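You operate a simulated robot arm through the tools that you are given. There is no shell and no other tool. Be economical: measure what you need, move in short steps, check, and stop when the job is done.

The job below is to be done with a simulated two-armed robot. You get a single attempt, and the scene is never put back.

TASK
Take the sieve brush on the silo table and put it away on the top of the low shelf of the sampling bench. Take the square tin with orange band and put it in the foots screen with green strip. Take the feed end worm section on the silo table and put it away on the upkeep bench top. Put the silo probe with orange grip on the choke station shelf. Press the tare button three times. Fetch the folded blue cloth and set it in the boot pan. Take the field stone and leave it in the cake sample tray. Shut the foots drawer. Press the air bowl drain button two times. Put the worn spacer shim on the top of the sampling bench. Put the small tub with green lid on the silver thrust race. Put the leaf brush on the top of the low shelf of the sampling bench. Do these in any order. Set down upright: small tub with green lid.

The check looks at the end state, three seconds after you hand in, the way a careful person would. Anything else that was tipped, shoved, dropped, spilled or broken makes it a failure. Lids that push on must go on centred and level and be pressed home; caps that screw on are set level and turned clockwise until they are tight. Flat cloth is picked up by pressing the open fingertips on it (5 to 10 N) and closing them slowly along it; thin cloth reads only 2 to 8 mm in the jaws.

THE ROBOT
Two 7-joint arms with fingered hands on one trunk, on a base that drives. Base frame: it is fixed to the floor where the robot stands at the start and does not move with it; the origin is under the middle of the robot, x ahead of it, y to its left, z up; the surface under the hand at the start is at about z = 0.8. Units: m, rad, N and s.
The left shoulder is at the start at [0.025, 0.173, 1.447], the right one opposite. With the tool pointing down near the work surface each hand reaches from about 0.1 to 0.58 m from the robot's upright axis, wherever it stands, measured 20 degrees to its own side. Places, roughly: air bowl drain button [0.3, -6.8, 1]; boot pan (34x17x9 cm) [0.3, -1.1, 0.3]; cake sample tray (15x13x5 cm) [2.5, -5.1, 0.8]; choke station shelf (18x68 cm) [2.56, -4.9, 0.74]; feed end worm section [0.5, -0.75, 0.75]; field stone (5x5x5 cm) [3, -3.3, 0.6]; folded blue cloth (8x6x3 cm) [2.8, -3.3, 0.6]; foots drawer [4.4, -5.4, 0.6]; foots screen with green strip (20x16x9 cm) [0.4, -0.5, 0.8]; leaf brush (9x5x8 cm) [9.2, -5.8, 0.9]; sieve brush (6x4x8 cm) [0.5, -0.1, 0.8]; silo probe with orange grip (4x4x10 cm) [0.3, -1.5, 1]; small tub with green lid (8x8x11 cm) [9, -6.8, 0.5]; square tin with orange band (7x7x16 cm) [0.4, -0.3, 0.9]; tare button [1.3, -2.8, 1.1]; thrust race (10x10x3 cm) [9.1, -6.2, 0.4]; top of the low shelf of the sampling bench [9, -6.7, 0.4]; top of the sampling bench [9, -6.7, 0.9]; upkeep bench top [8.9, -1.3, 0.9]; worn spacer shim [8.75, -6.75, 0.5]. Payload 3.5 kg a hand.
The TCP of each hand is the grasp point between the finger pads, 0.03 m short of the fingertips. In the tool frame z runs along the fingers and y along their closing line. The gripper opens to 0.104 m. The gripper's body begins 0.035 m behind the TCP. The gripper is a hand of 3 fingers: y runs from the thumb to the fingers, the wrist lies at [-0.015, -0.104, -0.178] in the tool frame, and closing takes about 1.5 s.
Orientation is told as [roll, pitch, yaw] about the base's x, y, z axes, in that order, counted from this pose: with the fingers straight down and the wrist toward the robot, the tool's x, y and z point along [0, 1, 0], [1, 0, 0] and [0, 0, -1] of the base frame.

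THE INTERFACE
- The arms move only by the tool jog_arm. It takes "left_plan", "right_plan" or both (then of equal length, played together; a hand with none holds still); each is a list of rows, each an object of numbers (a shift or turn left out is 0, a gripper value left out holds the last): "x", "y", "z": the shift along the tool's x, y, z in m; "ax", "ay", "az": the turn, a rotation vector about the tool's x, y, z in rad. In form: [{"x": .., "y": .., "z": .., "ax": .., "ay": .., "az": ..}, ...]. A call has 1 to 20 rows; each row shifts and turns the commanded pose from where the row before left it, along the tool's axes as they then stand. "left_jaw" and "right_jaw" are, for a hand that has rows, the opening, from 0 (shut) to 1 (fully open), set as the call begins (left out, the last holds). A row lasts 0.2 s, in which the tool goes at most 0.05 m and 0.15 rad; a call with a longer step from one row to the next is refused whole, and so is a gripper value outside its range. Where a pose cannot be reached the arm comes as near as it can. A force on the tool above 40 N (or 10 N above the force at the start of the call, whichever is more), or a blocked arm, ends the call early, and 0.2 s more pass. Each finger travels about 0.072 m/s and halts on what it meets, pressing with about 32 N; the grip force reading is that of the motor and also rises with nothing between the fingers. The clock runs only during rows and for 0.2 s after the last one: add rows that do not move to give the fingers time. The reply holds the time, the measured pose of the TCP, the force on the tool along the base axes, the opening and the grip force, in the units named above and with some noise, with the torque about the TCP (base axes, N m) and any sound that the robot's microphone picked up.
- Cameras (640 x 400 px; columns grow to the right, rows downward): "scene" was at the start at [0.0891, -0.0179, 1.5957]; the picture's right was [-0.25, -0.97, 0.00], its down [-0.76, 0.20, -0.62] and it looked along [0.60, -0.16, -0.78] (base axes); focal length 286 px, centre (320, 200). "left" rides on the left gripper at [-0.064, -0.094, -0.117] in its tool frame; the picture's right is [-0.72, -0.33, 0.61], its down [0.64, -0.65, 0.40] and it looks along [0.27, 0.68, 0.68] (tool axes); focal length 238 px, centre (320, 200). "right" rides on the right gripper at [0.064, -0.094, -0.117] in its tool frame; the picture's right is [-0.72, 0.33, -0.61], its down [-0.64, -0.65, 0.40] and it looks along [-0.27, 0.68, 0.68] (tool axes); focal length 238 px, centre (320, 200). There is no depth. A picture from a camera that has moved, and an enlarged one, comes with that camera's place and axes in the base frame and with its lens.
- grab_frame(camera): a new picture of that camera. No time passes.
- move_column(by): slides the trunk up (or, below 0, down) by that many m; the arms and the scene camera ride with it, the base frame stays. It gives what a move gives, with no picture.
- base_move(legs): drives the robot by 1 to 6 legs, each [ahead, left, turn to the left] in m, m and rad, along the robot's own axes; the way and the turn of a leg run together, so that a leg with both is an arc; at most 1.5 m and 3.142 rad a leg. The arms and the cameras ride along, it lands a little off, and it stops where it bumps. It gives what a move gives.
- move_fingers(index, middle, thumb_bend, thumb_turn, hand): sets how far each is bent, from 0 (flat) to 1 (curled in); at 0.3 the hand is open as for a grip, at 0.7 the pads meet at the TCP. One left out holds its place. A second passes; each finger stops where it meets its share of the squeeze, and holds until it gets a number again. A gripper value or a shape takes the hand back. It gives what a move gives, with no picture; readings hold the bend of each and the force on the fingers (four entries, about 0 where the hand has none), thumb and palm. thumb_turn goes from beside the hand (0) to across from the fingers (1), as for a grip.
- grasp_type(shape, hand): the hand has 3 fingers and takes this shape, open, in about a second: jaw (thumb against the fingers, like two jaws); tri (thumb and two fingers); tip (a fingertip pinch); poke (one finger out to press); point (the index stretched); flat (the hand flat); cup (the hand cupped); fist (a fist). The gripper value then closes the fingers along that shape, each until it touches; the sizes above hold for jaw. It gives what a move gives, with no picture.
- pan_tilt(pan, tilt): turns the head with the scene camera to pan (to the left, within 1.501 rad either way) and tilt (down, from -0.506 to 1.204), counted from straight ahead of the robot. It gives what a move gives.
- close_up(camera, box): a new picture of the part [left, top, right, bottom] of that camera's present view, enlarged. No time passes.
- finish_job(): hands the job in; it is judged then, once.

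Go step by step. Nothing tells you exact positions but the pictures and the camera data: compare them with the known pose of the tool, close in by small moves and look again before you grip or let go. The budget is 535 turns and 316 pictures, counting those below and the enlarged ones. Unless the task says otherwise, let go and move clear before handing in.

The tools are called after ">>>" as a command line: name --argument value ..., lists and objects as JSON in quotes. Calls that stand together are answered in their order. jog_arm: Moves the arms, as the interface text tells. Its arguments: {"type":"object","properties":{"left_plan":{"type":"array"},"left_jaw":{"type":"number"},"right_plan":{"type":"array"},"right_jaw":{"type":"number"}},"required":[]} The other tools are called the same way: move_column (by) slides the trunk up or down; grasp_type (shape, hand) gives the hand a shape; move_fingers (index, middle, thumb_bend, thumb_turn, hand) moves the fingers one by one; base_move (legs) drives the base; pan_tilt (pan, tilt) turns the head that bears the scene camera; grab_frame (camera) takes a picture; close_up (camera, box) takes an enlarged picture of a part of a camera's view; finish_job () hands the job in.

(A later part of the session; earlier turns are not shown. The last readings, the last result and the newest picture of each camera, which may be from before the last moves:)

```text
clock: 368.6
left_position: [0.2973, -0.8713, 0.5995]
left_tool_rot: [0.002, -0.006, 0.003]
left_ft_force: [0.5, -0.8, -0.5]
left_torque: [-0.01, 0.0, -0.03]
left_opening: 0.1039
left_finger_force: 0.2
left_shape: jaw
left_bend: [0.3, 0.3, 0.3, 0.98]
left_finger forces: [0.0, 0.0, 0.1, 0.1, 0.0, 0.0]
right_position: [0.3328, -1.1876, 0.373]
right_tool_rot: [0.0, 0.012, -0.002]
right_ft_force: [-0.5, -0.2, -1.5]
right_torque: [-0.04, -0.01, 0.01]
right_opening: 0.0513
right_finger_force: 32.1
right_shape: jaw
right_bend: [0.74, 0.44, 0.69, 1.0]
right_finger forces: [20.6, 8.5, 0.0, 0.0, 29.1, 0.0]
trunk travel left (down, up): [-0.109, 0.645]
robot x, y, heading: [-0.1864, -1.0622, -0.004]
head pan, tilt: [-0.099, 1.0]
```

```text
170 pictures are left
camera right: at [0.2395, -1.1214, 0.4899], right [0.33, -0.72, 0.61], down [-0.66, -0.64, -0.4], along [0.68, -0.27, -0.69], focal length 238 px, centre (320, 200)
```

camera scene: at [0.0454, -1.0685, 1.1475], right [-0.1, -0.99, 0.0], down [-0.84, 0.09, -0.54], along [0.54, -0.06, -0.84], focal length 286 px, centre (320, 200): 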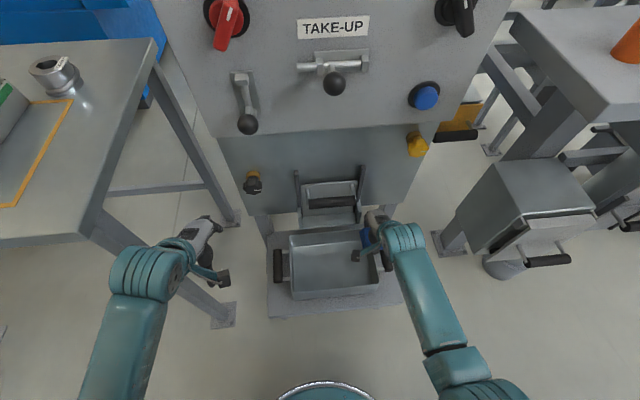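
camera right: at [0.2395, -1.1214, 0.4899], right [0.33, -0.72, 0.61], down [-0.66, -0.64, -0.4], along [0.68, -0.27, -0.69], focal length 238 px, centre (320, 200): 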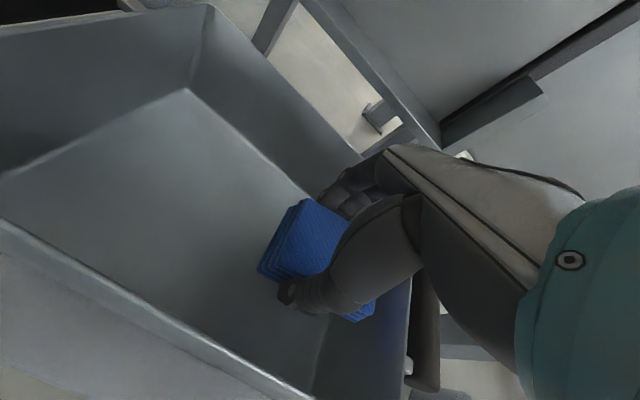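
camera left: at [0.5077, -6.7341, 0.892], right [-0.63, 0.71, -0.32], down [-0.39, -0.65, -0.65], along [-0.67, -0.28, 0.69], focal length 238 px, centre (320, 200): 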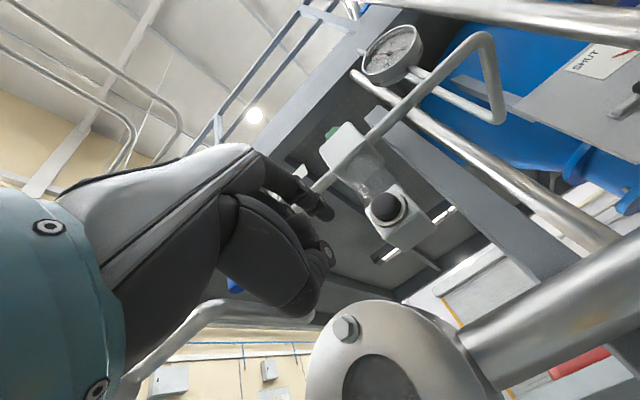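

Free of contact now. I'll lower until the cloth touches the pan floor.

>>> jog_arm --right_plan '[{"z": 0.015}, {"z": 0.01}, {"z": 0.008}, {"z": 0.005}, {}]'

```text
clock: 369.8
left_position: [0.2961, -0.8742, 0.5975]
left_tool_rot: [0.002, -0.002, 0.001]
left_ft_force: [0.0, -0.2, -0.5]
left_torque: [0.02, -0.04, -0.01]
left_opening: 0.104
left_finger_force: 0.0
left_shape: jaw
left_bend: [0.3, 0.3, 0.3, 0.98]
left_finger forces: [0.0, 0.0, 0.1, 0.0, 0.0, 0.1]
right_position: [0.3319, -1.1839, 0.3355]
right_tool_rot: [0.003, 0.012, -0.003]
right_ft_force: [0.4, -1.4, 2.5]
right_torque: [0.03, -0.12, -0.04]
right_opening: 0.0512
right_finger_force: 31.4
right_shape: jaw
right_bend: [0.74, 0.44, 0.69, 1.0]
right_finger forces: [21.0, 8.1, 0.0, 0.0, 29.3, 0.0]
trunk travel left (down, up): [-0.109, 0.645]
robot x, y, heading: [-0.1891, -1.0631, -0.012]
head pan, tilt: [-0.099, 1.0]
```

>>> jog_arm --right_plan '[{"z": 0.001}, {}, {}, {}, {}]' --right_jaw 0.8

>>> jog_arm --right_plan '[{"z": -0.02}, {"z": -0.04}, {"z": -0.04}, {"z": -0.03, "y": -0.02}, {}]'

>>> grab_frame --camera "right"

```text
clock: 371.0
left_position: [0.2961, -0.8735, 0.5991]
left_tool_rot: [0.002, -0.002, 0.002]
left_ft_force: [0.3, -0.7, 0.1]
left_torque: [0.01, 0.0, 0.02]
left_opening: 0.1041
left_finger_force: 0.0
left_shape: jaw
left_bend: [0.3, 0.3, 0.3, 0.98]
left_finger forces: [0.1, 0.0, 0.0, 0.0, 0.0, 0.0]
right_position: [0.3316, -1.1842, 0.3345]
right_tool_rot: [0.0, 0.012, 0.0]
right_ft_force: [-0.2, 0.7, 3.3]
right_torque: [-0.01, -0.17, 0.06]
right_opening: 0.0823
right_finger_force: 0.0
right_shape: jaw
right_bend: [0.27, 0.35, 0.5, 0.99]
right_finger forces: [0.0, 4.1, 0.1, 0.0, 0.0, 0.0]
trunk travel left (down, up): [-0.109, 0.645]
robot x, y, heading: [-0.1829, -1.0629, -0.008]
head pan, tilt: [-0.099, 1.0]
```

```text
clock: 372.2
left_position: [0.2977, -0.8723, 0.5994]
left_tool_rot: [0.001, -0.003, 0.002]
left_ft_force: [-0.4, -0.6, 0.0]
left_torque: [0.03, -0.01, -0.03]
left_opening: 0.1038
left_finger_force: 0.0
left_shape: jaw
left_bend: [0.3, 0.3, 0.3, 0.98]
left_finger forces: [0.1, 0.1, 0.0, 0.0, 0.0, 0.1]
right_position: [0.3928, -1.24, 0.5177]
right_tool_rot: [-0.105, -0.139, 0.002]
right_ft_force: [0.4, -0.4, 0.5]
right_torque: [0.01, -0.01, 0.0]
right_opening: 0.083
right_finger_force: 0.1
right_shape: jaw
right_bend: [0.27, 0.34, 0.5, 0.99]
right_finger forces: [0.0, 0.0, 0.1, 0.1, 0.0, 0.0]
trunk travel left (down, up): [-0.109, 0.645]
robot x, y, heading: [-0.1867, -1.0629, -0.009]
head pan, tilt: [-0.099, 1.0]
stopped in row 5 (right hand): the arm was blocked; the commanded pose is now the measured one
```

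```text
169 pictures are left
camera right: at [0.2842, -1.1637, 0.6126], right [0.23, -0.65, 0.72], down [-0.6, -0.68, -0.42], along [0.77, -0.34, -0.55], focal length 238 px, centre (320, 200)
```

right: 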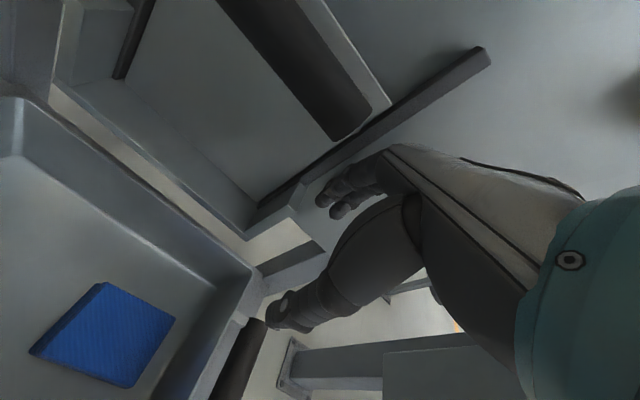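

The cloth lies in the boot pan. The arm posture hit a limit again, so I'll back the base away and raise the trunk before anything else.

>>> base_move --legs '[[-0.3, 0, 0]]'

>>> move_column --by 0.4

>>> pan_tilt --pan -0.1 --tilt 0.8

>>> grab_frame --camera "scene"

```text
clock: 374.2
left_position: [-0.004, -0.867, 0.5996]
left_tool_rot: [0.001, -0.003, 0.016]
left_ft_force: [0.0, 0.0, 0.0]
left_torque: [0.0, -0.01, -0.02]
left_opening: 0.1037
left_finger_force: 0.0
left_shape: jaw
left_bend: [0.3, 0.3, 0.3, 0.98]
left_finger forces: [0.0, 0.1, 0.0, 0.0, 0.1, 0.1]
right_position: [0.0947, -1.2326, 0.5163]
right_tool_rot: [-0.105, -0.137, 0.017]
right_ft_force: [-1.0, -0.6, 0.5]
right_torque: [0.03, 0.0, 0.0]
right_opening: 0.083
right_finger_force: 0.1
right_shape: jaw
right_bend: [0.27, 0.34, 0.5, 0.99]
right_finger forces: [0.0, 0.0, 0.0, 0.0, 0.0, 0.0]
trunk travel left (down, up): [-0.109, 0.645]
robot x, y, heading: [-0.4874, -1.0603, 0.004]
head pan, tilt: [-0.099, 1.0]
```

```text
clock: 378.0
left_position: [-0.004, -0.8666, 0.9994]
left_tool_rot: [0.0, -0.003, 0.013]
left_ft_force: [0.3, 1.1, 0.7]
left_torque: [0.04, -0.02, 0.02]
left_opening: 0.1036
left_finger_force: 0.0
left_shape: jaw
left_bend: [0.3, 0.3, 0.3, 0.98]
left_finger forces: [0.0, 0.1, 0.0, 0.0, 0.0, 0.0]
right_position: [0.0938, -1.2321, 0.9177]
right_tool_rot: [-0.105, -0.138, 0.014]
right_ft_force: [-0.3, -0.3, 0.1]
right_torque: [-0.01, 0.02, 0.01]
right_opening: 0.0831
right_finger_force: 0.0
right_shape: jaw
right_bend: [0.27, 0.34, 0.5, 0.99]
right_finger forces: [0.0, 0.0, 0.0, 0.0, 0.1, 0.0]
trunk travel left (down, up): [-0.509, 0.245]
robot x, y, heading: [-0.4873, -1.063, 0.008]
head pan, tilt: [-0.099, 1.0]
```

```text
clock: 378.8
left_position: [-0.0052, -0.8674, 0.9997]
left_tool_rot: [0.001, -0.004, 0.015]
left_ft_force: [-0.6, -0.1, -0.7]
left_torque: [-0.01, 0.02, 0.01]
left_opening: 0.1037
left_finger_force: 0.1
left_shape: jaw
left_bend: [0.3, 0.3, 0.3, 0.98]
left_finger forces: [0.0, 0.0, 0.0, 0.0, 0.0, 0.0]
right_position: [0.0954, -1.2325, 0.9174]
right_tool_rot: [-0.104, -0.138, 0.014]
right_ft_force: [0.0, -0.7, -0.2]
right_torque: [0.02, -0.01, 0.0]
right_opening: 0.0831
right_finger_force: 0.0
right_shape: jaw
right_bend: [0.27, 0.34, 0.5, 0.99]
right_finger forces: [0.0, 0.1, 0.0, 0.1, 0.0, 0.0]
trunk travel left (down, up): [-0.509, 0.245]
robot x, y, heading: [-0.4867, -1.0615, 0.008]
head pan, tilt: [-0.099, 0.799]
```

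```text
168 pictures are left
camera scene: at [-0.3853, -1.0682, 1.5715], right [-0.09, -1.0, 0.0], down [-0.71, 0.07, -0.7], along [0.69, -0.06, -0.72], focal length 286 px, centre (320, 200)
```

scene: 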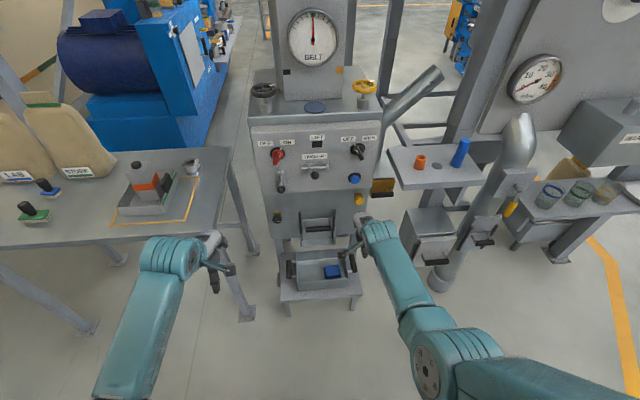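

Cloth done. Next are the worm section (FEED, ~0.56, -0.63) and the sieve brush (blue, ~0.49, -0.135). I'll straighten and raise the right hand, then drive to the silo table.

>>> jog_arm --right_plan '[{"ay": 0.05, "ax": 0.07}, {"ay": 0.055, "ax": 0.068}, {"z": -0.04}, {"z": -0.04}, {"z": -0.04}, {}]' --right_jaw 1

>>> base_move --legs '[[0, 0.59, 0], [0.4, 0, 0]]'

>>> pan_tilt --pan -0.3 --tilt 0.85

>>> grab_frame --camera "scene"

>>> grab_frame --camera "right"

```text
clock: 380.2
left_position: [-0.005, -0.8668, 0.9998]
left_tool_rot: [0.001, -0.004, 0.012]
left_ft_force: [-0.3, 0.0, -0.1]
left_torque: [-0.02, 0.02, 0.04]
left_opening: 0.104
left_finger_force: 0.1
left_shape: jaw
left_bend: [0.3, 0.3, 0.3, 0.98]
left_finger forces: [0.0, 0.0, 0.0, 0.0, 0.1, 0.0]
right_position: [0.0957, -1.2323, 1.0381]
right_tool_rot: [0.002, 0.003, 0.008]
right_ft_force: [0.1, 0.8, 0.0]
right_torque: [0.03, 0.02, 0.01]
right_opening: 0.1036
right_finger_force: 0.0
right_shape: jaw
right_bend: [0.3, 0.3, 0.3, 0.98]
right_finger forces: [0.1, 0.1, 0.0, 0.1, 0.0, 0.0]
trunk travel left (down, up): [-0.509, 0.245]
robot x, y, heading: [-0.4887, -1.0627, 0.005]
head pan, tilt: [-0.099, 0.799]
```

```text
clock: 385.6
left_position: [0.382, -0.2629, 0.9989]
left_tool_rot: [0.002, -0.002, 0.022]
left_ft_force: [-1.0, 0.6, -0.9]
left_torque: [-0.01, 0.01, 0.0]
left_opening: 0.104
left_finger_force: 0.1
left_shape: jaw
left_bend: [0.3, 0.3, 0.3, 0.98]
left_finger forces: [0.0, 0.1, 0.1, 0.0, 0.0, 0.0]
right_position: [0.4844, -0.6286, 1.0362]
right_tool_rot: [0.002, 0.002, 0.015]
right_ft_force: [-0.4, 0.7, 0.5]
right_torque: [-0.02, 0.03, 0.0]
right_opening: 0.1034
right_finger_force: 0.0
right_shape: jaw
right_bend: [0.3, 0.3, 0.3, 0.98]
right_finger forces: [0.0, 0.0, 0.1, 0.0, 0.0, 0.1]
trunk travel left (down, up): [-0.509, 0.245]
robot x, y, heading: [-0.1021, -0.4604, 0.013]
head pan, tilt: [-0.099, 0.799]
```

```text
clock: 386.3
left_position: [0.3807, -0.264, 0.9999]
left_tool_rot: [0.002, -0.005, 0.021]
left_ft_force: [-0.4, 0.2, 1.0]
left_torque: [0.02, -0.01, -0.02]
left_opening: 0.1036
left_finger_force: 0.1
left_shape: jaw
left_bend: [0.3, 0.3, 0.3, 0.98]
left_finger forces: [0.1, 0.1, 0.0, 0.0, 0.1, 0.1]
right_position: [0.4828, -0.6283, 1.0378]
right_tool_rot: [0.003, -0.001, 0.013]
right_ft_force: [0.6, 0.4, 0.1]
right_torque: [-0.01, 0.01, 0.03]
right_opening: 0.1037
right_finger_force: 0.0
right_shape: jaw
right_bend: [0.3, 0.3, 0.3, 0.98]
right_finger forces: [0.1, 0.0, 0.0, 0.0, 0.1, 0.0]
trunk travel left (down, up): [-0.509, 0.245]
robot x, y, heading: [-0.1018, -0.4634, 0.011]
head pan, tilt: [-0.3, 0.85]
```

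```text
167 pictures are left
camera scene: at [-0.0042, -0.4822, 1.5676], right [-0.28, -0.96, 0.0], down [-0.72, 0.21, -0.66], along [0.63, -0.19, -0.75], focal length 286 px, centre (320, 200)
```

scene: 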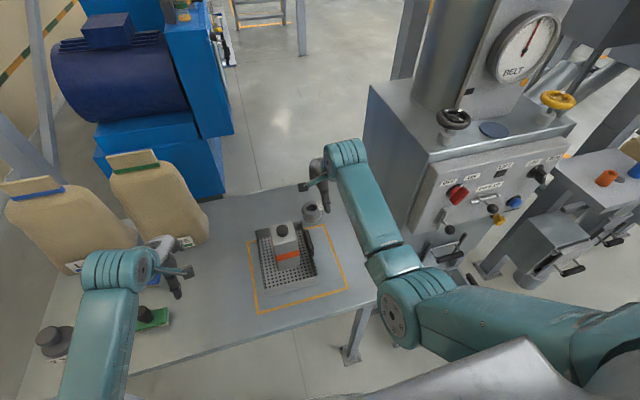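

```text
166 pictures are left
camera right: at [0.3887, -0.5649, 1.1539], right [0.34, -0.72, 0.61], down [-0.64, -0.65, -0.4], along [0.69, -0.26, -0.68], focal length 238 px, centre (320, 200)
```

right: 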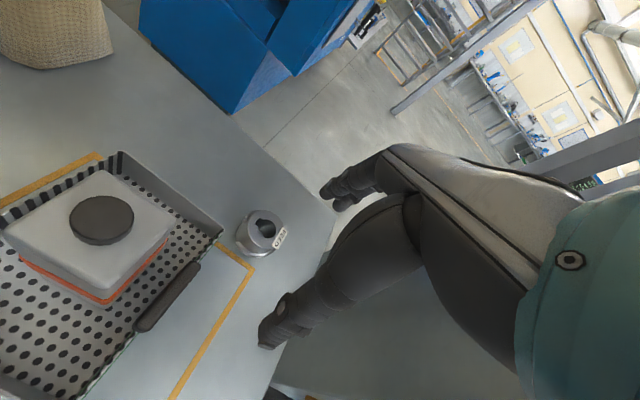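

>>> close_up --camera "right" --box '[200, 180, 320, 280]'

>>> close_up --camera "scene" --box '[270, 180, 350, 240]'

```text
4.00 times, centred on (260, 230) of right
camera zoom: at [0.3887, -0.5649, 1.1539], right [0.34, -0.72, 0.61], down [-0.64, -0.65, -0.4], along [0.69, -0.26, -0.68], focal length 953 px, centre (560, 80)
```

zoom: 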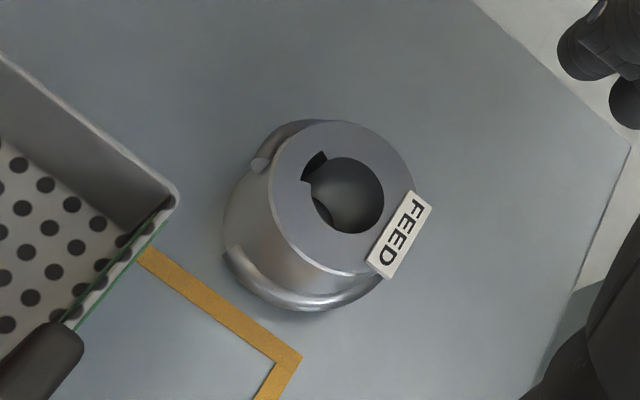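

```text
6.67 times, centred on (310, 210) of scene
camera zoom: at [-0.0042, -0.4822, 1.5676], right [-0.28, -0.96, 0.0], down [-0.72, 0.21, -0.66], along [0.63, -0.19, -0.75], focal length 1906 px, centre (387, 133)
```

zoom: 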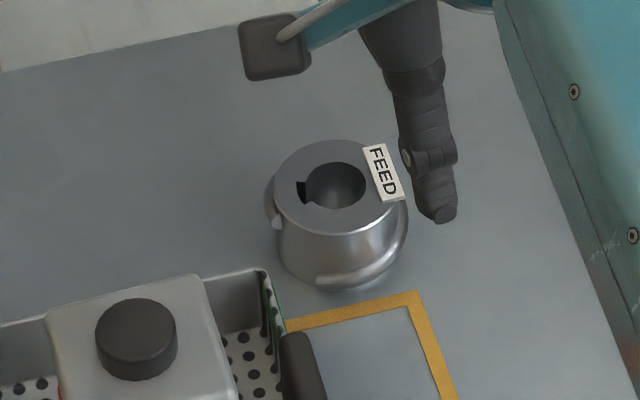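

>>> base_move --legs '[[0.11, 0, 0]]'

>>> jog_arm --right_plan '[{"z": 0.04}, {"z": 0.04}, {"z": 0.02}, {}]'

>>> grab_frame --camera "right"

```text
clock: 387.5
left_position: [0.4883, -0.2615, 0.9987]
left_tool_rot: [0.002, -0.003, 0.021]
left_ft_force: [0.3, 0.1, -0.9]
left_torque: [0.01, 0.03, -0.01]
left_opening: 0.1036
left_finger_force: 0.0
left_shape: jaw
left_bend: [0.3, 0.3, 0.3, 0.98]
left_finger forces: [0.1, 0.0, 0.0, 0.0, 0.1, 0.1]
right_position: [0.5921, -0.6263, 1.038]
right_tool_rot: [0.003, 0.002, 0.014]
right_ft_force: [0.4, -0.2, -0.2]
right_torque: [-0.01, 0.02, -0.02]
right_opening: 0.1038
right_finger_force: 0.1
right_shape: jaw
right_bend: [0.3, 0.3, 0.3, 0.98]
right_finger forces: [0.1, 0.0, 0.0, 0.0, 0.0, 0.0]
trunk travel left (down, up): [-0.509, 0.245]
robot x, y, heading: [0.0076, -0.458, 0.012]
head pan, tilt: [-0.3, 0.85]
```

```text
clock: 388.5
left_position: [0.4878, -0.2625, 0.999]
left_tool_rot: [0.002, -0.004, 0.022]
left_ft_force: [0.2, 0.1, 0.3]
left_torque: [0.04, -0.04, -0.01]
left_opening: 0.1039
left_finger_force: 0.2
left_shape: jaw
left_bend: [0.3, 0.3, 0.3, 0.98]
left_finger forces: [0.0, 0.0, 0.0, 0.0, 0.1, 0.1]
right_position: [0.5905, -0.627, 0.9362]
right_tool_rot: [0.0, -0.001, 0.013]
right_ft_force: [0.4, -0.5, -0.5]
right_torque: [-0.02, -0.02, -0.03]
right_opening: 0.1036
right_finger_force: 0.1
right_shape: jaw
right_bend: [0.3, 0.3, 0.3, 0.98]
right_finger forces: [0.1, 0.0, 0.0, 0.0, 0.1, 0.0]
trunk travel left (down, up): [-0.509, 0.245]
robot x, y, heading: [0.0078, -0.4596, 0.013]
head pan, tilt: [-0.3, 0.85]
```

```text
163 pictures are left
camera right: at [0.496, -0.5636, 1.0534], right [0.34, -0.72, 0.61], down [-0.64, -0.65, -0.4], along [0.69, -0.26, -0.68], focal length 238 px, centre (320, 200)
```

right: 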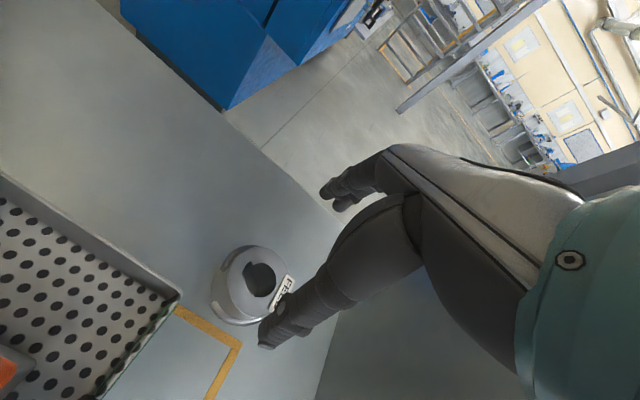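

>>> jog_arm --right_plan '[{"x": -0.002, "y": -0.008, "z": 0.03}, {"z": 0.03}, {"z": 0.02}, {"z": 0.012}, {}]'

>>> close_up --camera "right" --box '[180, 160, 400, 380]'

```text
clock: 389.7
left_position: [0.4881, -0.2623, 0.9988]
left_tool_rot: [0.002, -0.004, 0.021]
left_ft_force: [-0.6, -1.8, -0.1]
left_torque: [0.01, 0.02, 0.02]
left_opening: 0.1037
left_finger_force: 0.0
left_shape: jaw
left_bend: [0.3, 0.3, 0.3, 0.98]
left_finger forces: [0.0, 0.1, 0.0, 0.0, 0.1, 0.1]
right_position: [0.5765, -0.6276, 0.8495]
right_tool_rot: [0.0, -0.001, 0.013]
right_ft_force: [0.4, 0.9, -0.1]
right_torque: [-0.01, -0.01, 0.05]
right_opening: 0.1036
right_finger_force: 0.1
right_shape: jaw
right_bend: [0.3, 0.3, 0.3, 0.98]
right_finger forces: [0.0, 0.1, 0.0, 0.1, 0.1, 0.0]
right hand out of reach, approached as far as the arm can: row 4
trunk travel left (down, up): [-0.509, 0.245]
robot x, y, heading: [0.0062, -0.4578, 0.008]
head pan, tilt: [-0.3, 0.85]
```

```text
1.82 times, centred on (290, 270) of right
camera zoom: at [0.482, -0.5643, 0.9664], right [0.34, -0.72, 0.61], down [-0.64, -0.65, -0.41], along [0.69, -0.26, -0.68], focal length 433 px, centre (374, 73)
```

zoom: 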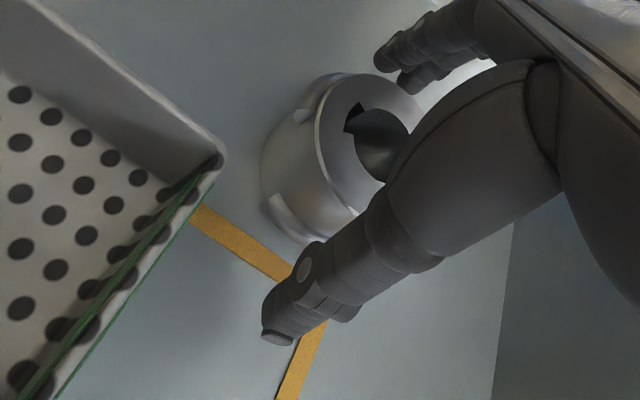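

>>> move_column --by -0.012

>>> jog_arm --right_plan '[{"y": 0.003}, {}, {}, {}, {}, {}, {}]' --right_jaw 0

>>> close_up --camera "right" --box '[180, 160, 400, 380]'

```text
clock: 390.3
left_position: [0.4877, -0.2626, 0.9868]
left_tool_rot: [0.003, -0.004, 0.02]
left_ft_force: [0.6, -0.1, 0.5]
left_torque: [-0.02, -0.01, -0.01]
left_opening: 0.1039
left_finger_force: 0.1
left_shape: jaw
left_bend: [0.3, 0.3, 0.3, 0.98]
left_finger forces: [0.0, 0.0, 0.0, 0.0, 0.1, 0.0]
right_position: [0.576, -0.6269, 0.8374]
right_tool_rot: [0.003, 0.0, 0.012]
right_ft_force: [-1.3, 0.5, -0.2]
right_torque: [0.0, -0.02, -0.03]
right_opening: 0.1038
right_finger_force: 0.3
right_shape: jaw
right_bend: [0.3, 0.3, 0.3, 0.98]
right_finger forces: [0.0, 0.0, 0.0, 0.1, 0.0, 0.1]
trunk travel left (down, up): [-0.497, 0.257]
robot x, y, heading: [0.0068, -0.4618, 0.012]
head pan, tilt: [-0.3, 0.85]
```

```text
clock: 391.9
left_position: [0.4887, -0.2618, 0.9869]
left_tool_rot: [0.001, -0.004, 0.02]
left_ft_force: [0.0, 0.1, -0.8]
left_torque: [-0.05, -0.01, 0.01]
left_opening: 0.1038
left_finger_force: 0.0
left_shape: jaw
left_bend: [0.3, 0.3, 0.3, 0.98]
left_finger forces: [0.0, 0.1, 0.0, 0.1, 0.1, 0.1]
right_position: [0.5781, -0.6274, 0.8368]
right_tool_rot: [0.0, 0.002, 0.014]
right_ft_force: [0.2, 1.3, -0.6]
right_torque: [0.01, 0.0, -0.02]
right_opening: 0.0525
right_finger_force: 32.1
right_shape: jaw
right_bend: [0.74, 0.43, 0.71, 1.0]
right_finger forces: [18.3, 10.3, 0.0, 0.1, 28.0, 0.0]
trunk travel left (down, up): [-0.497, 0.257]
robot x, y, heading: [0.0137, -0.4579, 0.012]
head pan, tilt: [-0.3, 0.85]
```

```text
1.82 times, centred on (290, 270) of right
camera zoom: at [0.4832, -0.5643, 0.9539], right [0.34, -0.72, 0.61], down [-0.64, -0.65, -0.4], along [0.69, -0.26, -0.68], focal length 433 px, centre (374, 73)
```

zoom: 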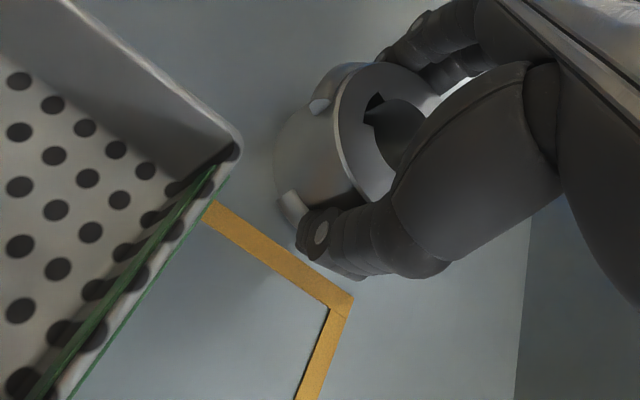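

Gripped at 5.25 cm. Lifting the worm section clear.

>>> jog_arm --right_plan '[{"z": -0.02}, {"z": -0.04}, {"z": -0.04}, {"z": -0.04}, {"z": -0.04}, {}]'

>>> base_move --legs '[[-0.12, 0, 0], [0, 0.2, 0]]'

>>> grab_frame --camera "left"

>>> pan_tilt --pan 0.1 --tilt 0.9

>>> grab_frame --camera "scene"

```text
clock: 393.3
left_position: [0.4897, -0.2626, 0.9859]
left_tool_rot: [0.002, -0.003, 0.021]
left_ft_force: [0.1, 0.8, -0.1]
left_torque: [0.0, 0.0, 0.03]
left_opening: 0.1039
left_finger_force: 0.1
left_shape: jaw
left_bend: [0.3, 0.3, 0.3, 0.98]
left_finger forces: [0.0, 0.0, 0.0, 0.0, 0.0, 0.0]
right_position: [0.5779, -0.6263, 1.0168]
right_tool_rot: [0.003, 0.001, 0.015]
right_ft_force: [-0.2, 0.8, -6.8]
right_torque: [0.02, 0.01, -0.04]
right_opening: 0.0522
right_finger_force: 32.3
right_shape: jaw
right_bend: [0.74, 0.44, 0.71, 1.0]
right_finger forces: [18.4, 10.6, 0.1, 0.0, 27.5, 0.0]
trunk travel left (down, up): [-0.497, 0.257]
robot x, y, heading: [0.0082, -0.4586, 0.017]
head pan, tilt: [-0.3, 0.85]
```

```text
clock: 395.8
left_position: [0.3663, -0.0673, 0.9869]
left_tool_rot: [0.002, -0.002, 0.019]
left_ft_force: [-0.8, 0.1, 0.2]
left_torque: [-0.01, -0.01, 0.03]
left_opening: 0.104
left_finger_force: 0.1
left_shape: jaw
left_bend: [0.3, 0.3, 0.3, 0.98]
left_finger forces: [0.0, 0.0, 0.1, 0.1, 0.0, 0.0]
right_position: [0.4546, -0.4314, 1.0159]
right_tool_rot: [0.001, 0.003, 0.013]
right_ft_force: [-0.7, -0.1, -7.7]
right_torque: [0.07, 0.01, 0.02]
right_opening: 0.0521
right_finger_force: 32.1
right_shape: jaw
right_bend: [0.74, 0.44, 0.71, 1.0]
right_finger forces: [18.2, 10.9, 0.1, 0.0, 27.8, 0.0]
trunk travel left (down, up): [-0.497, 0.257]
robot x, y, heading: [-0.1188, -0.2632, 0.012]
head pan, tilt: [-0.3, 0.85]
```

```text
160 pictures are left
camera left: at [0.2732, -0.1332, 1.1029], right [-0.31, -0.72, -0.62], down [-0.66, 0.63, -0.41], along [0.68, 0.28, -0.68], focal length 238 px, centre (320, 200)
```

left: 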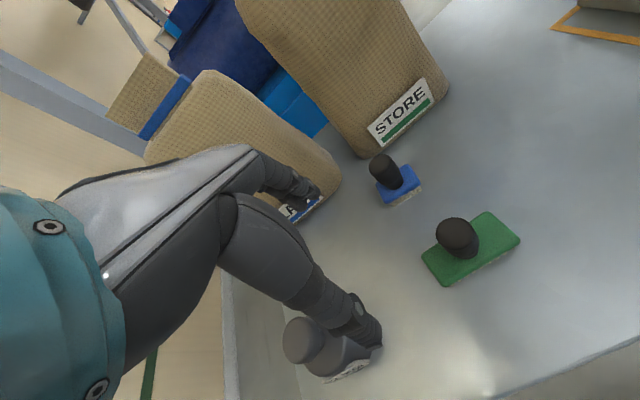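

```text
clock: 396.6
left_position: [0.367, -0.0666, 0.9869]
left_tool_rot: [0.004, -0.002, 0.017]
left_ft_force: [0.2, 1.1, -0.1]
left_torque: [0.0, -0.01, 0.0]
left_opening: 0.1042
left_finger_force: 0.1
left_shape: jaw
left_bend: [0.3, 0.3, 0.3, 0.98]
left_finger forces: [0.1, 0.0, 0.0, 0.0, 0.0, 0.0]
right_position: [0.4573, -0.4311, 1.016]
right_tool_rot: [0.001, 0.002, 0.011]
right_ft_force: [-0.5, -0.7, -7.6]
right_torque: [0.02, -0.03, 0.0]
right_opening: 0.0522
right_finger_force: 31.7
right_shape: jaw
right_bend: [0.74, 0.44, 0.71, 1.0]
right_finger forces: [18.1, 10.9, 0.0, 0.0, 27.7, 0.0]
trunk travel left (down, up): [-0.497, 0.257]
robot x, y, heading: [-0.1152, -0.2631, 0.007]
head pan, tilt: [0.099, 0.901]
```

```text
159 pictures are left
camera scene: at [-0.0169, -0.2537, 1.5515], right [0.11, -0.99, 0.0], down [-0.78, -0.09, -0.62], along [0.62, 0.07, -0.78], focal length 286 px, centre (320, 200)
```

scene: 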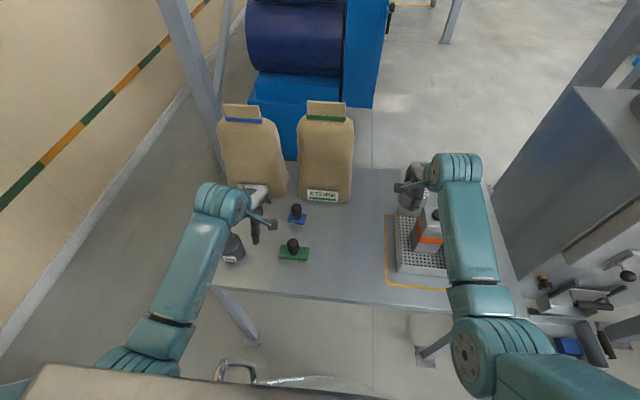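

The blue sieve brush is at about (0.469, -0.133). I'll raise the right hand a little, shift the base, and bring the left hand over the brush's knob.

>>> jog_arm --right_plan '[{"z": -0.03}, {"z": -0.03}, {}]'

>>> base_move --legs '[[0.06, -0.07, 0]]'

>>> jog_arm --left_plan '[{"y": 0.04}, {"z": 0.03}, {}]'

>>> grab_frame --camera "left"

>>> close_up --camera "scene" --box '[220, 160, 360, 270]'

```text
clock: 397.4
left_position: [0.3664, -0.0667, 0.987]
left_tool_rot: [0.0, -0.005, 0.019]
left_ft_force: [0.4, 0.0, -0.1]
left_torque: [0.03, 0.01, 0.03]
left_opening: 0.1038
left_finger_force: 0.1
left_shape: jaw
left_bend: [0.3, 0.3, 0.3, 0.98]
left_finger forces: [0.0, 0.0, 0.0, 0.1, 0.0, 0.0]
right_position: [0.4559, -0.4308, 1.0771]
right_tool_rot: [0.001, 0.002, 0.011]
right_ft_force: [0.0, 0.0, -6.7]
right_torque: [0.02, -0.01, -0.01]
right_opening: 0.0523
right_finger_force: 31.8
right_shape: jaw
right_bend: [0.74, 0.44, 0.71, 1.0]
right_finger forces: [18.1, 10.9, 0.1, 0.0, 27.5, 0.0]
trunk travel left (down, up): [-0.497, 0.257]
robot x, y, heading: [-0.1128, -0.264, 0.008]
head pan, tilt: [0.099, 0.901]
```

```text
clock: 398.5
left_position: [0.4271, -0.1342, 0.9871]
left_tool_rot: [0.001, -0.003, 0.019]
left_ft_force: [0.1, 0.1, -0.4]
left_torque: [-0.01, -0.01, 0.03]
left_opening: 0.1038
left_finger_force: 0.0
left_shape: jaw
left_bend: [0.3, 0.3, 0.3, 0.98]
left_finger forces: [0.1, 0.0, 0.0, 0.1, 0.0, 0.0]
right_position: [0.5179, -0.4988, 1.0766]
right_tool_rot: [0.001, 0.003, 0.016]
right_ft_force: [0.6, 0.3, -7.2]
right_torque: [0.0, 0.06, 0.03]
right_opening: 0.0519
right_finger_force: 32.2
right_shape: jaw
right_bend: [0.74, 0.44, 0.71, 1.0]
right_finger forces: [18.1, 10.9, 0.1, 0.0, 27.5, 0.0]
trunk travel left (down, up): [-0.497, 0.257]
robot x, y, heading: [-0.052, -0.3343, 0.012]
head pan, tilt: [0.099, 0.901]
```

```text
clock: 399.3
left_position: [0.4684, -0.1327, 0.9545]
left_tool_rot: [0.002, -0.003, 0.019]
left_ft_force: [-0.1, 1.2, 0.1]
left_torque: [0.0, -0.02, 0.02]
left_opening: 0.104
left_finger_force: 0.0
left_shape: jaw
left_bend: [0.3, 0.3, 0.3, 0.98]
left_finger forces: [0.1, 0.1, 0.0, 0.0, 0.0, 0.1]
right_position: [0.5169, -0.4982, 1.0765]
right_tool_rot: [0.002, 0.002, 0.015]
right_ft_force: [-0.6, -0.7, -7.2]
right_torque: [0.0, 0.0, -0.01]
right_opening: 0.0519
right_finger_force: 32.2
right_shape: jaw
right_bend: [0.74, 0.44, 0.71, 1.0]
right_finger forces: [18.1, 10.9, 0.1, 0.0, 27.6, 0.0]
trunk travel left (down, up): [-0.497, 0.257]
robot x, y, heading: [-0.0525, -0.3333, 0.011]
head pan, tilt: [0.099, 0.901]
```

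```text
158 pictures are left
camera left: at [0.3747, -0.2012, 1.0724], right [-0.31, -0.72, -0.62], down [-0.66, 0.63, -0.4], along [0.68, 0.28, -0.68], focal length 238 px, centre (320, 200)
```

left: 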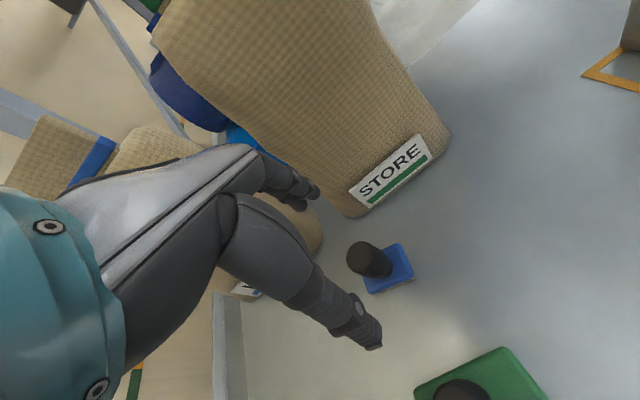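

```text
3.64 times, centred on (290, 215) of scene
camera zoom: at [0.0443, -0.3226, 1.5515], right [0.11, -0.99, 0.0], down [-0.78, -0.09, -0.62], along [0.62, 0.07, -0.78], focal length 1040 px, centre (429, 146)
```

zoom: 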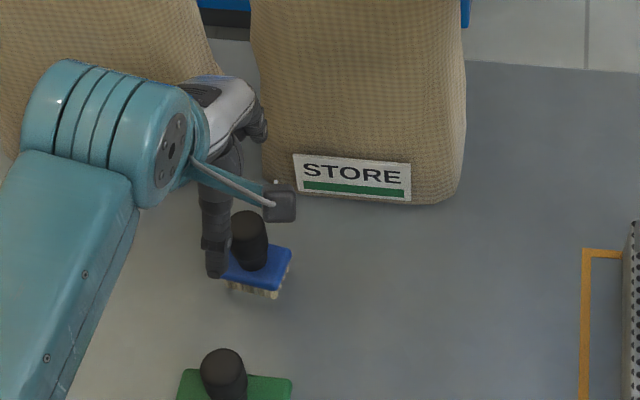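

>>> jog_arm --left_plan '[{"x": -0.003, "y": 0.009}, {"z": 0.03}, {"z": 0.03}, {"z": 0.02}, {}]' --left_jaw 0.75

>>> close_up --camera "left" --box '[220, 130, 460, 340]'

```text
clock: 400.5
left_position: [0.4765, -0.1376, 0.8771]
left_tool_rot: [0.002, -0.004, 0.02]
left_ft_force: [0.4, 0.2, -0.9]
left_torque: [-0.01, 0.0, 0.01]
left_opening: 0.0785
left_finger_force: 0.1
left_shape: jaw
left_bend: [0.27, 0.35, 0.54, 0.99]
left_finger forces: [0.1, 0.1, 0.0, 0.0, 0.1, 0.1]
right_position: [0.5158, -0.499, 1.0752]
right_tool_rot: [0.001, 0.005, 0.014]
right_ft_force: [0.1, 0.5, -7.2]
right_torque: [0.04, -0.02, 0.02]
right_opening: 0.0521
right_finger_force: 32.0
right_shape: jaw
right_bend: [0.74, 0.44, 0.71, 1.0]
right_finger forces: [18.0, 10.9, 0.1, 0.1, 27.6, 0.0]
trunk travel left (down, up): [-0.497, 0.257]
robot x, y, heading: [-0.0516, -0.3332, 0.014]
head pan, tilt: [0.099, 0.901]
```

```text
1.90 times, centred on (340, 235) of left
camera zoom: at [0.384, -0.2052, 0.9929], right [-0.31, -0.72, -0.62], down [-0.66, 0.63, -0.41], along [0.68, 0.28, -0.68], focal length 454 px, centre (282, 133)
```

zoom: 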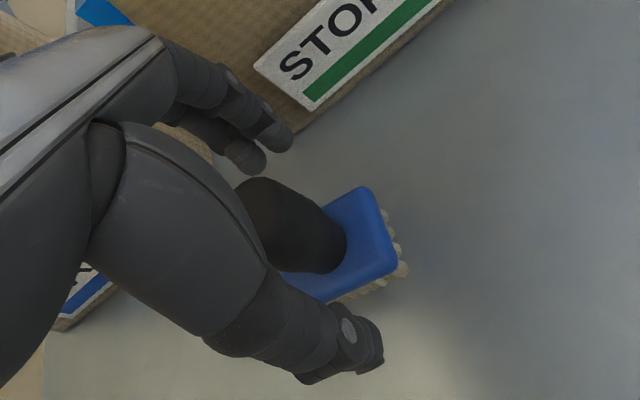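

>>> jog_arm --left_plan '[{"z": 0.006}, {}]'

>>> jog_arm --left_plan '[{}, {}, {}, {}, {}, {}, {}]' --left_jaw 0

>>> jog_arm --left_plan '[{"z": -0.02}, {"z": -0.04}, {"z": -0.04}, {"z": -0.04}, {}]'

>>> close_up --camera "left" --box '[220, 130, 460, 340]'

```text
clock: 401.1
left_position: [0.4768, -0.1375, 0.8701]
left_tool_rot: [0.002, -0.002, 0.019]
left_ft_force: [-0.3, 0.3, -0.2]
left_torque: [-0.01, -0.02, -0.01]
left_opening: 0.078
left_finger_force: 0.1
left_shape: jaw
left_bend: [0.27, 0.35, 0.54, 0.99]
left_finger forces: [0.0, 0.0, 0.1, 0.0, 0.0, 0.0]
right_position: [0.5158, -0.5003, 1.0772]
right_tool_rot: [0.002, 0.005, 0.014]
right_ft_force: [1.3, 0.3, -6.5]
right_torque: [0.08, 0.05, -0.01]
right_opening: 0.052
right_finger_force: 32.1
right_shape: jaw
right_bend: [0.74, 0.44, 0.71, 1.0]
right_finger forces: [18.0, 11.0, 0.1, 0.0, 27.6, 0.0]
trunk travel left (down, up): [-0.497, 0.257]
robot x, y, heading: [-0.0525, -0.3351, 0.012]
head pan, tilt: [0.099, 0.901]
```

```text
clock: 402.7
left_position: [0.4772, -0.1366, 0.8705]
left_tool_rot: [0.002, -0.004, 0.018]
left_ft_force: [-0.1, -0.2, -0.3]
left_torque: [0.01, 0.01, 0.0]
left_opening: 0.0207
left_finger_force: 31.6
left_shape: jaw
left_bend: [0.73, 0.57, 0.75, 1.0]
left_finger forces: [12.7, 11.1, 0.1, 0.0, 22.4, 0.0]
right_position: [0.5169, -0.4991, 1.0761]
right_tool_rot: [0.002, 0.004, 0.014]
right_ft_force: [0.3, -0.2, -7.4]
right_torque: [0.01, 0.02, 0.0]
right_opening: 0.0521
right_finger_force: 31.6
right_shape: jaw
right_bend: [0.74, 0.44, 0.71, 1.0]
right_finger forces: [18.2, 10.9, 0.0, 0.0, 27.5, 0.1]
trunk travel left (down, up): [-0.497, 0.257]
robot x, y, heading: [-0.0535, -0.3331, 0.011]
head pan, tilt: [0.099, 0.901]
```

```text
clock: 403.9
left_position: [0.4752, -0.1363, 1.0127]
left_tool_rot: [0.001, -0.001, 0.019]
left_ft_force: [0.7, 0.6, -2.0]
left_torque: [-0.02, 0.0, 0.0]
left_opening: 0.0206
left_finger_force: 31.7
left_shape: jaw
left_bend: [0.73, 0.57, 0.75, 1.0]
left_finger forces: [12.6, 11.2, 0.0, 0.1, 22.3, 0.0]
right_position: [0.5178, -0.4979, 1.0768]
right_tool_rot: [0.001, 0.002, 0.015]
right_ft_force: [0.0, -0.3, -7.4]
right_torque: [0.01, 0.0, -0.01]
right_opening: 0.052
right_finger_force: 32.4
right_shape: jaw
right_bend: [0.74, 0.44, 0.71, 1.0]
right_finger forces: [18.1, 10.8, 0.0, 0.1, 27.4, 0.0]
trunk travel left (down, up): [-0.497, 0.257]
robot x, y, heading: [-0.051, -0.3312, 0.011]
head pan, tilt: [0.099, 0.901]
```

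```text
1.90 times, centred on (340, 235) of left
camera zoom: at [0.3829, -0.2044, 1.1287], right [-0.31, -0.72, -0.62], down [-0.66, 0.63, -0.4], along [0.68, 0.28, -0.68], focal length 454 px, centre (282, 133)
```

zoom: 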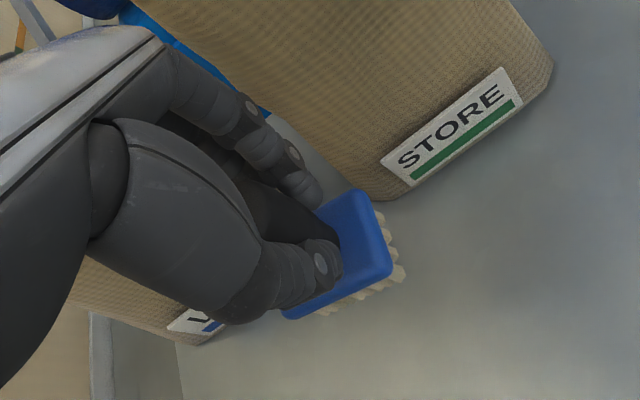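

Both items are held. I'll drive the long way toward the upkeep bench, backing out and passing the tower first.

>>> base_move --legs '[[-0.52, 0, 0], [0, -1.4, 0], [0, -1.4, 0], [0, -0.5, 0], [1.3, 0, 0], [1.2, 0, 0]]'

>>> pan_tilt --pan 0.3 --tilt 0.25

>>> grab_frame --camera "scene"

```text
clock: 434.5
left_position: [2.4659, -3.4436, 1.011]
left_tool_rot: [0.001, -0.001, 0.011]
left_ft_force: [0.7, 0.5, -1.6]
left_torque: [0.01, 0.0, -0.02]
left_opening: 0.0205
left_finger_force: 32.4
left_shape: jaw
left_bend: [0.73, 0.57, 0.75, 1.0]
left_finger forces: [12.6, 11.3, 0.1, 0.1, 22.1, 0.1]
right_position: [2.5039, -3.8051, 1.0776]
right_tool_rot: [0.002, 0.001, 0.004]
right_ft_force: [-0.5, -0.8, -7.1]
right_torque: [0.06, 0.02, -0.02]
right_opening: 0.0519
right_finger_force: 32.2
right_shape: jaw
right_bend: [0.74, 0.44, 0.71, 1.0]
right_finger forces: [18.1, 10.8, 0.0, 0.0, 27.3, 0.1]
trunk travel left (down, up): [-0.497, 0.257]
robot x, y, heading: [1.9352, -3.6386, 0.004]
head pan, tilt: [0.099, 0.901]
```

```text
clock: 435.5
left_position: [2.4673, -3.4431, 1.0119]
left_tool_rot: [0.0, -0.001, 0.012]
left_ft_force: [-0.3, 1.1, -1.2]
left_torque: [-0.01, 0.02, 0.01]
left_opening: 0.0203
left_finger_force: 32.1
left_shape: jaw
left_bend: [0.73, 0.57, 0.75, 1.0]
left_finger forces: [12.6, 11.5, 0.0, 0.0, 22.1, 0.1]
right_position: [2.5046, -3.8047, 1.0766]
right_tool_rot: [0.002, 0.003, 0.004]
right_ft_force: [0.4, 0.4, -6.2]
right_torque: [0.03, 0.01, 0.01]
right_opening: 0.052
right_finger_force: 31.3
right_shape: jaw
right_bend: [0.74, 0.44, 0.71, 1.0]
right_finger forces: [18.1, 10.8, 0.0, 0.0, 27.4, 0.0]
trunk travel left (down, up): [-0.497, 0.257]
robot x, y, heading: [1.9354, -3.6327, 0.005]
head pan, tilt: [0.3, 0.25]
```

```text
154 pictures are left
camera scene: at [2.0476, -3.6056, 1.6084], right [0.3, -0.95, 0.0], down [-0.24, -0.07, -0.97], along [0.92, 0.29, -0.25], focal length 286 px, centre (320, 200)
```

scene: 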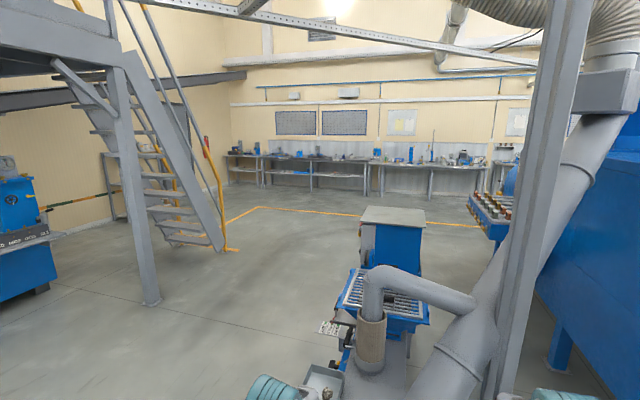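

>>> base_move --legs '[[0, 1.25, 0], [1.45, 0, 0], [1.45, 0, 0], [1.45, 0, 0], [1.2, 0, 0]]'

>>> pan_tilt --pan 0.4 --tilt 0.35

>>> grab_frame --camera "scene"

```text
clock: 467.9
left_position: [7.9416, -1.7027, 1.0105]
left_tool_rot: [0.002, -0.002, 0.117]
left_ft_force: [-0.6, 0.1, -2.0]
left_torque: [0.01, 0.0, 0.0]
left_opening: 0.02
left_finger_force: 32.4
left_shape: jaw
left_bend: [0.73, 0.57, 0.75, 1.0]
left_finger forces: [12.5, 11.6, 0.0, 0.0, 22.0, 0.1]
right_position: [8.0185, -2.0602, 1.076]
right_tool_rot: [0.002, 0.001, 0.112]
right_ft_force: [-0.1, -0.1, -7.4]
right_torque: [0.03, 0.02, 0.02]
right_opening: 0.0521
right_finger_force: 31.5
right_shape: jaw
right_bend: [0.74, 0.44, 0.71, 1.0]
right_finger forces: [18.1, 11.0, 0.0, 0.0, 27.2, 0.0]
trunk travel left (down, up): [-0.497, 0.257]
robot x, y, heading: [7.4353, -1.9502, 0.108]
head pan, tilt: [0.3, 0.25]
```

```text
clock: 468.6
left_position: [7.9423, -1.7045, 1.0117]
left_tool_rot: [0.002, -0.003, 0.117]
left_ft_force: [0.2, -0.4, -1.0]
left_torque: [-0.03, 0.01, -0.03]
left_opening: 0.0202
left_finger_force: 32.3
left_shape: jaw
left_bend: [0.73, 0.57, 0.75, 1.0]
left_finger forces: [12.5, 11.5, 0.0, 0.0, 22.0, 0.0]
right_position: [8.018, -2.0601, 1.0755]
right_tool_rot: [0.003, 0.003, 0.113]
right_ft_force: [0.6, 0.5, -6.9]
right_torque: [0.04, 0.04, 0.03]
right_opening: 0.0519
right_finger_force: 31.9
right_shape: jaw
right_bend: [0.74, 0.44, 0.71, 1.0]
right_finger forces: [18.1, 11.1, 0.0, 0.0, 27.4, 0.0]
trunk travel left (down, up): [-0.497, 0.257]
robot x, y, heading: [7.4333, -1.9528, 0.108]
head pan, tilt: [0.4, 0.351]
```

```text
153 pictures are left
camera scene: at [7.5381, -1.9013, 1.5991], right [0.49, -0.87, 0.0], down [-0.3, -0.17, -0.94], along [0.82, 0.46, -0.34], focal length 286 px, centre (320, 200)
```

scene: 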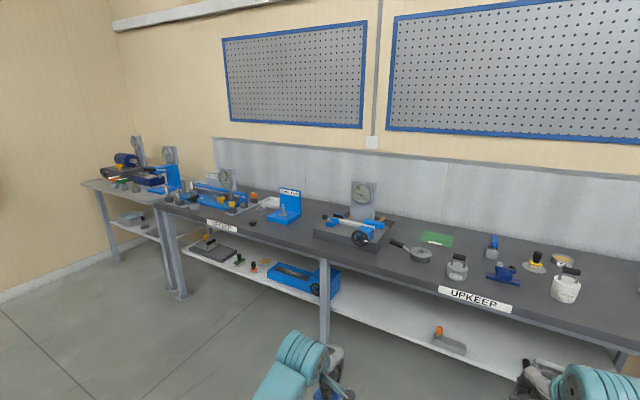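

>>> base_move --legs '[[0, 0, -0.108], [0.3, 0, 0]]'

>>> pan_tilt --pan -0.15 --tilt 0.5

>>> grab_frame --camera "scene"

```text
clock: 471.2
left_position: [8.2632, -1.7603, 1.0121]
left_tool_rot: [0.001, -0.002, 0.009]
left_ft_force: [0.9, 0.5, -2.0]
left_torque: [-0.03, 0.0, -0.02]
left_opening: 0.02
left_finger_force: 31.9
left_shape: jaw
left_bend: [0.73, 0.57, 0.75, 1.0]
left_finger forces: [12.5, 11.6, 0.2, 0.0, 21.9, 0.1]
right_position: [8.3, -2.1231, 1.0761]
right_tool_rot: [0.003, 0.005, 0.002]
right_ft_force: [1.7, -0.3, -8.0]
right_torque: [0.03, 0.04, -0.02]
right_opening: 0.0519
right_finger_force: 32.1
right_shape: jaw
right_bend: [0.74, 0.44, 0.71, 1.0]
right_finger forces: [18.3, 11.1, 0.0, 0.0, 27.4, 0.0]
trunk travel left (down, up): [-0.497, 0.257]
robot x, y, heading: [7.7302, -1.95, 0.004]
head pan, tilt: [0.4, 0.351]
```

```text
clock: 472.1
left_position: [8.2624, -1.7601, 1.0115]
left_tool_rot: [0.002, -0.001, 0.008]
left_ft_force: [-0.5, 0.3, -1.9]
left_torque: [0.0, -0.01, -0.01]
left_opening: 0.0201
left_finger_force: 31.9
left_shape: jaw
left_bend: [0.73, 0.57, 0.75, 1.0]
left_finger forces: [12.5, 11.6, 0.0, 0.1, 22.0, 0.1]
right_position: [8.2996, -2.1228, 1.076]
right_tool_rot: [0.002, 0.006, 0.001]
right_ft_force: [0.2, 0.8, -7.3]
right_torque: [0.04, 0.0, 0.0]
right_opening: 0.0518
right_finger_force: 32.3
right_shape: jaw
right_bend: [0.74, 0.44, 0.71, 1.0]
right_finger forces: [18.3, 11.1, 0.1, 0.1, 27.4, 0.0]
trunk travel left (down, up): [-0.497, 0.257]
robot x, y, heading: [7.7319, -1.9492, -0.002]
head pan, tilt: [-0.15, 0.499]
```

```text
152 pictures are left
camera scene: at [7.8441, -1.962, 1.5854], right [-0.15, -0.99, 0.0], down [-0.47, 0.07, -0.88], along [0.87, -0.13, -0.48], focal length 286 px, centre (320, 200)
```

scene: 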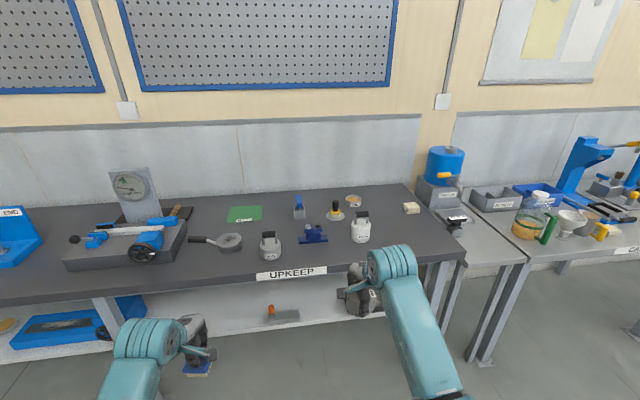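

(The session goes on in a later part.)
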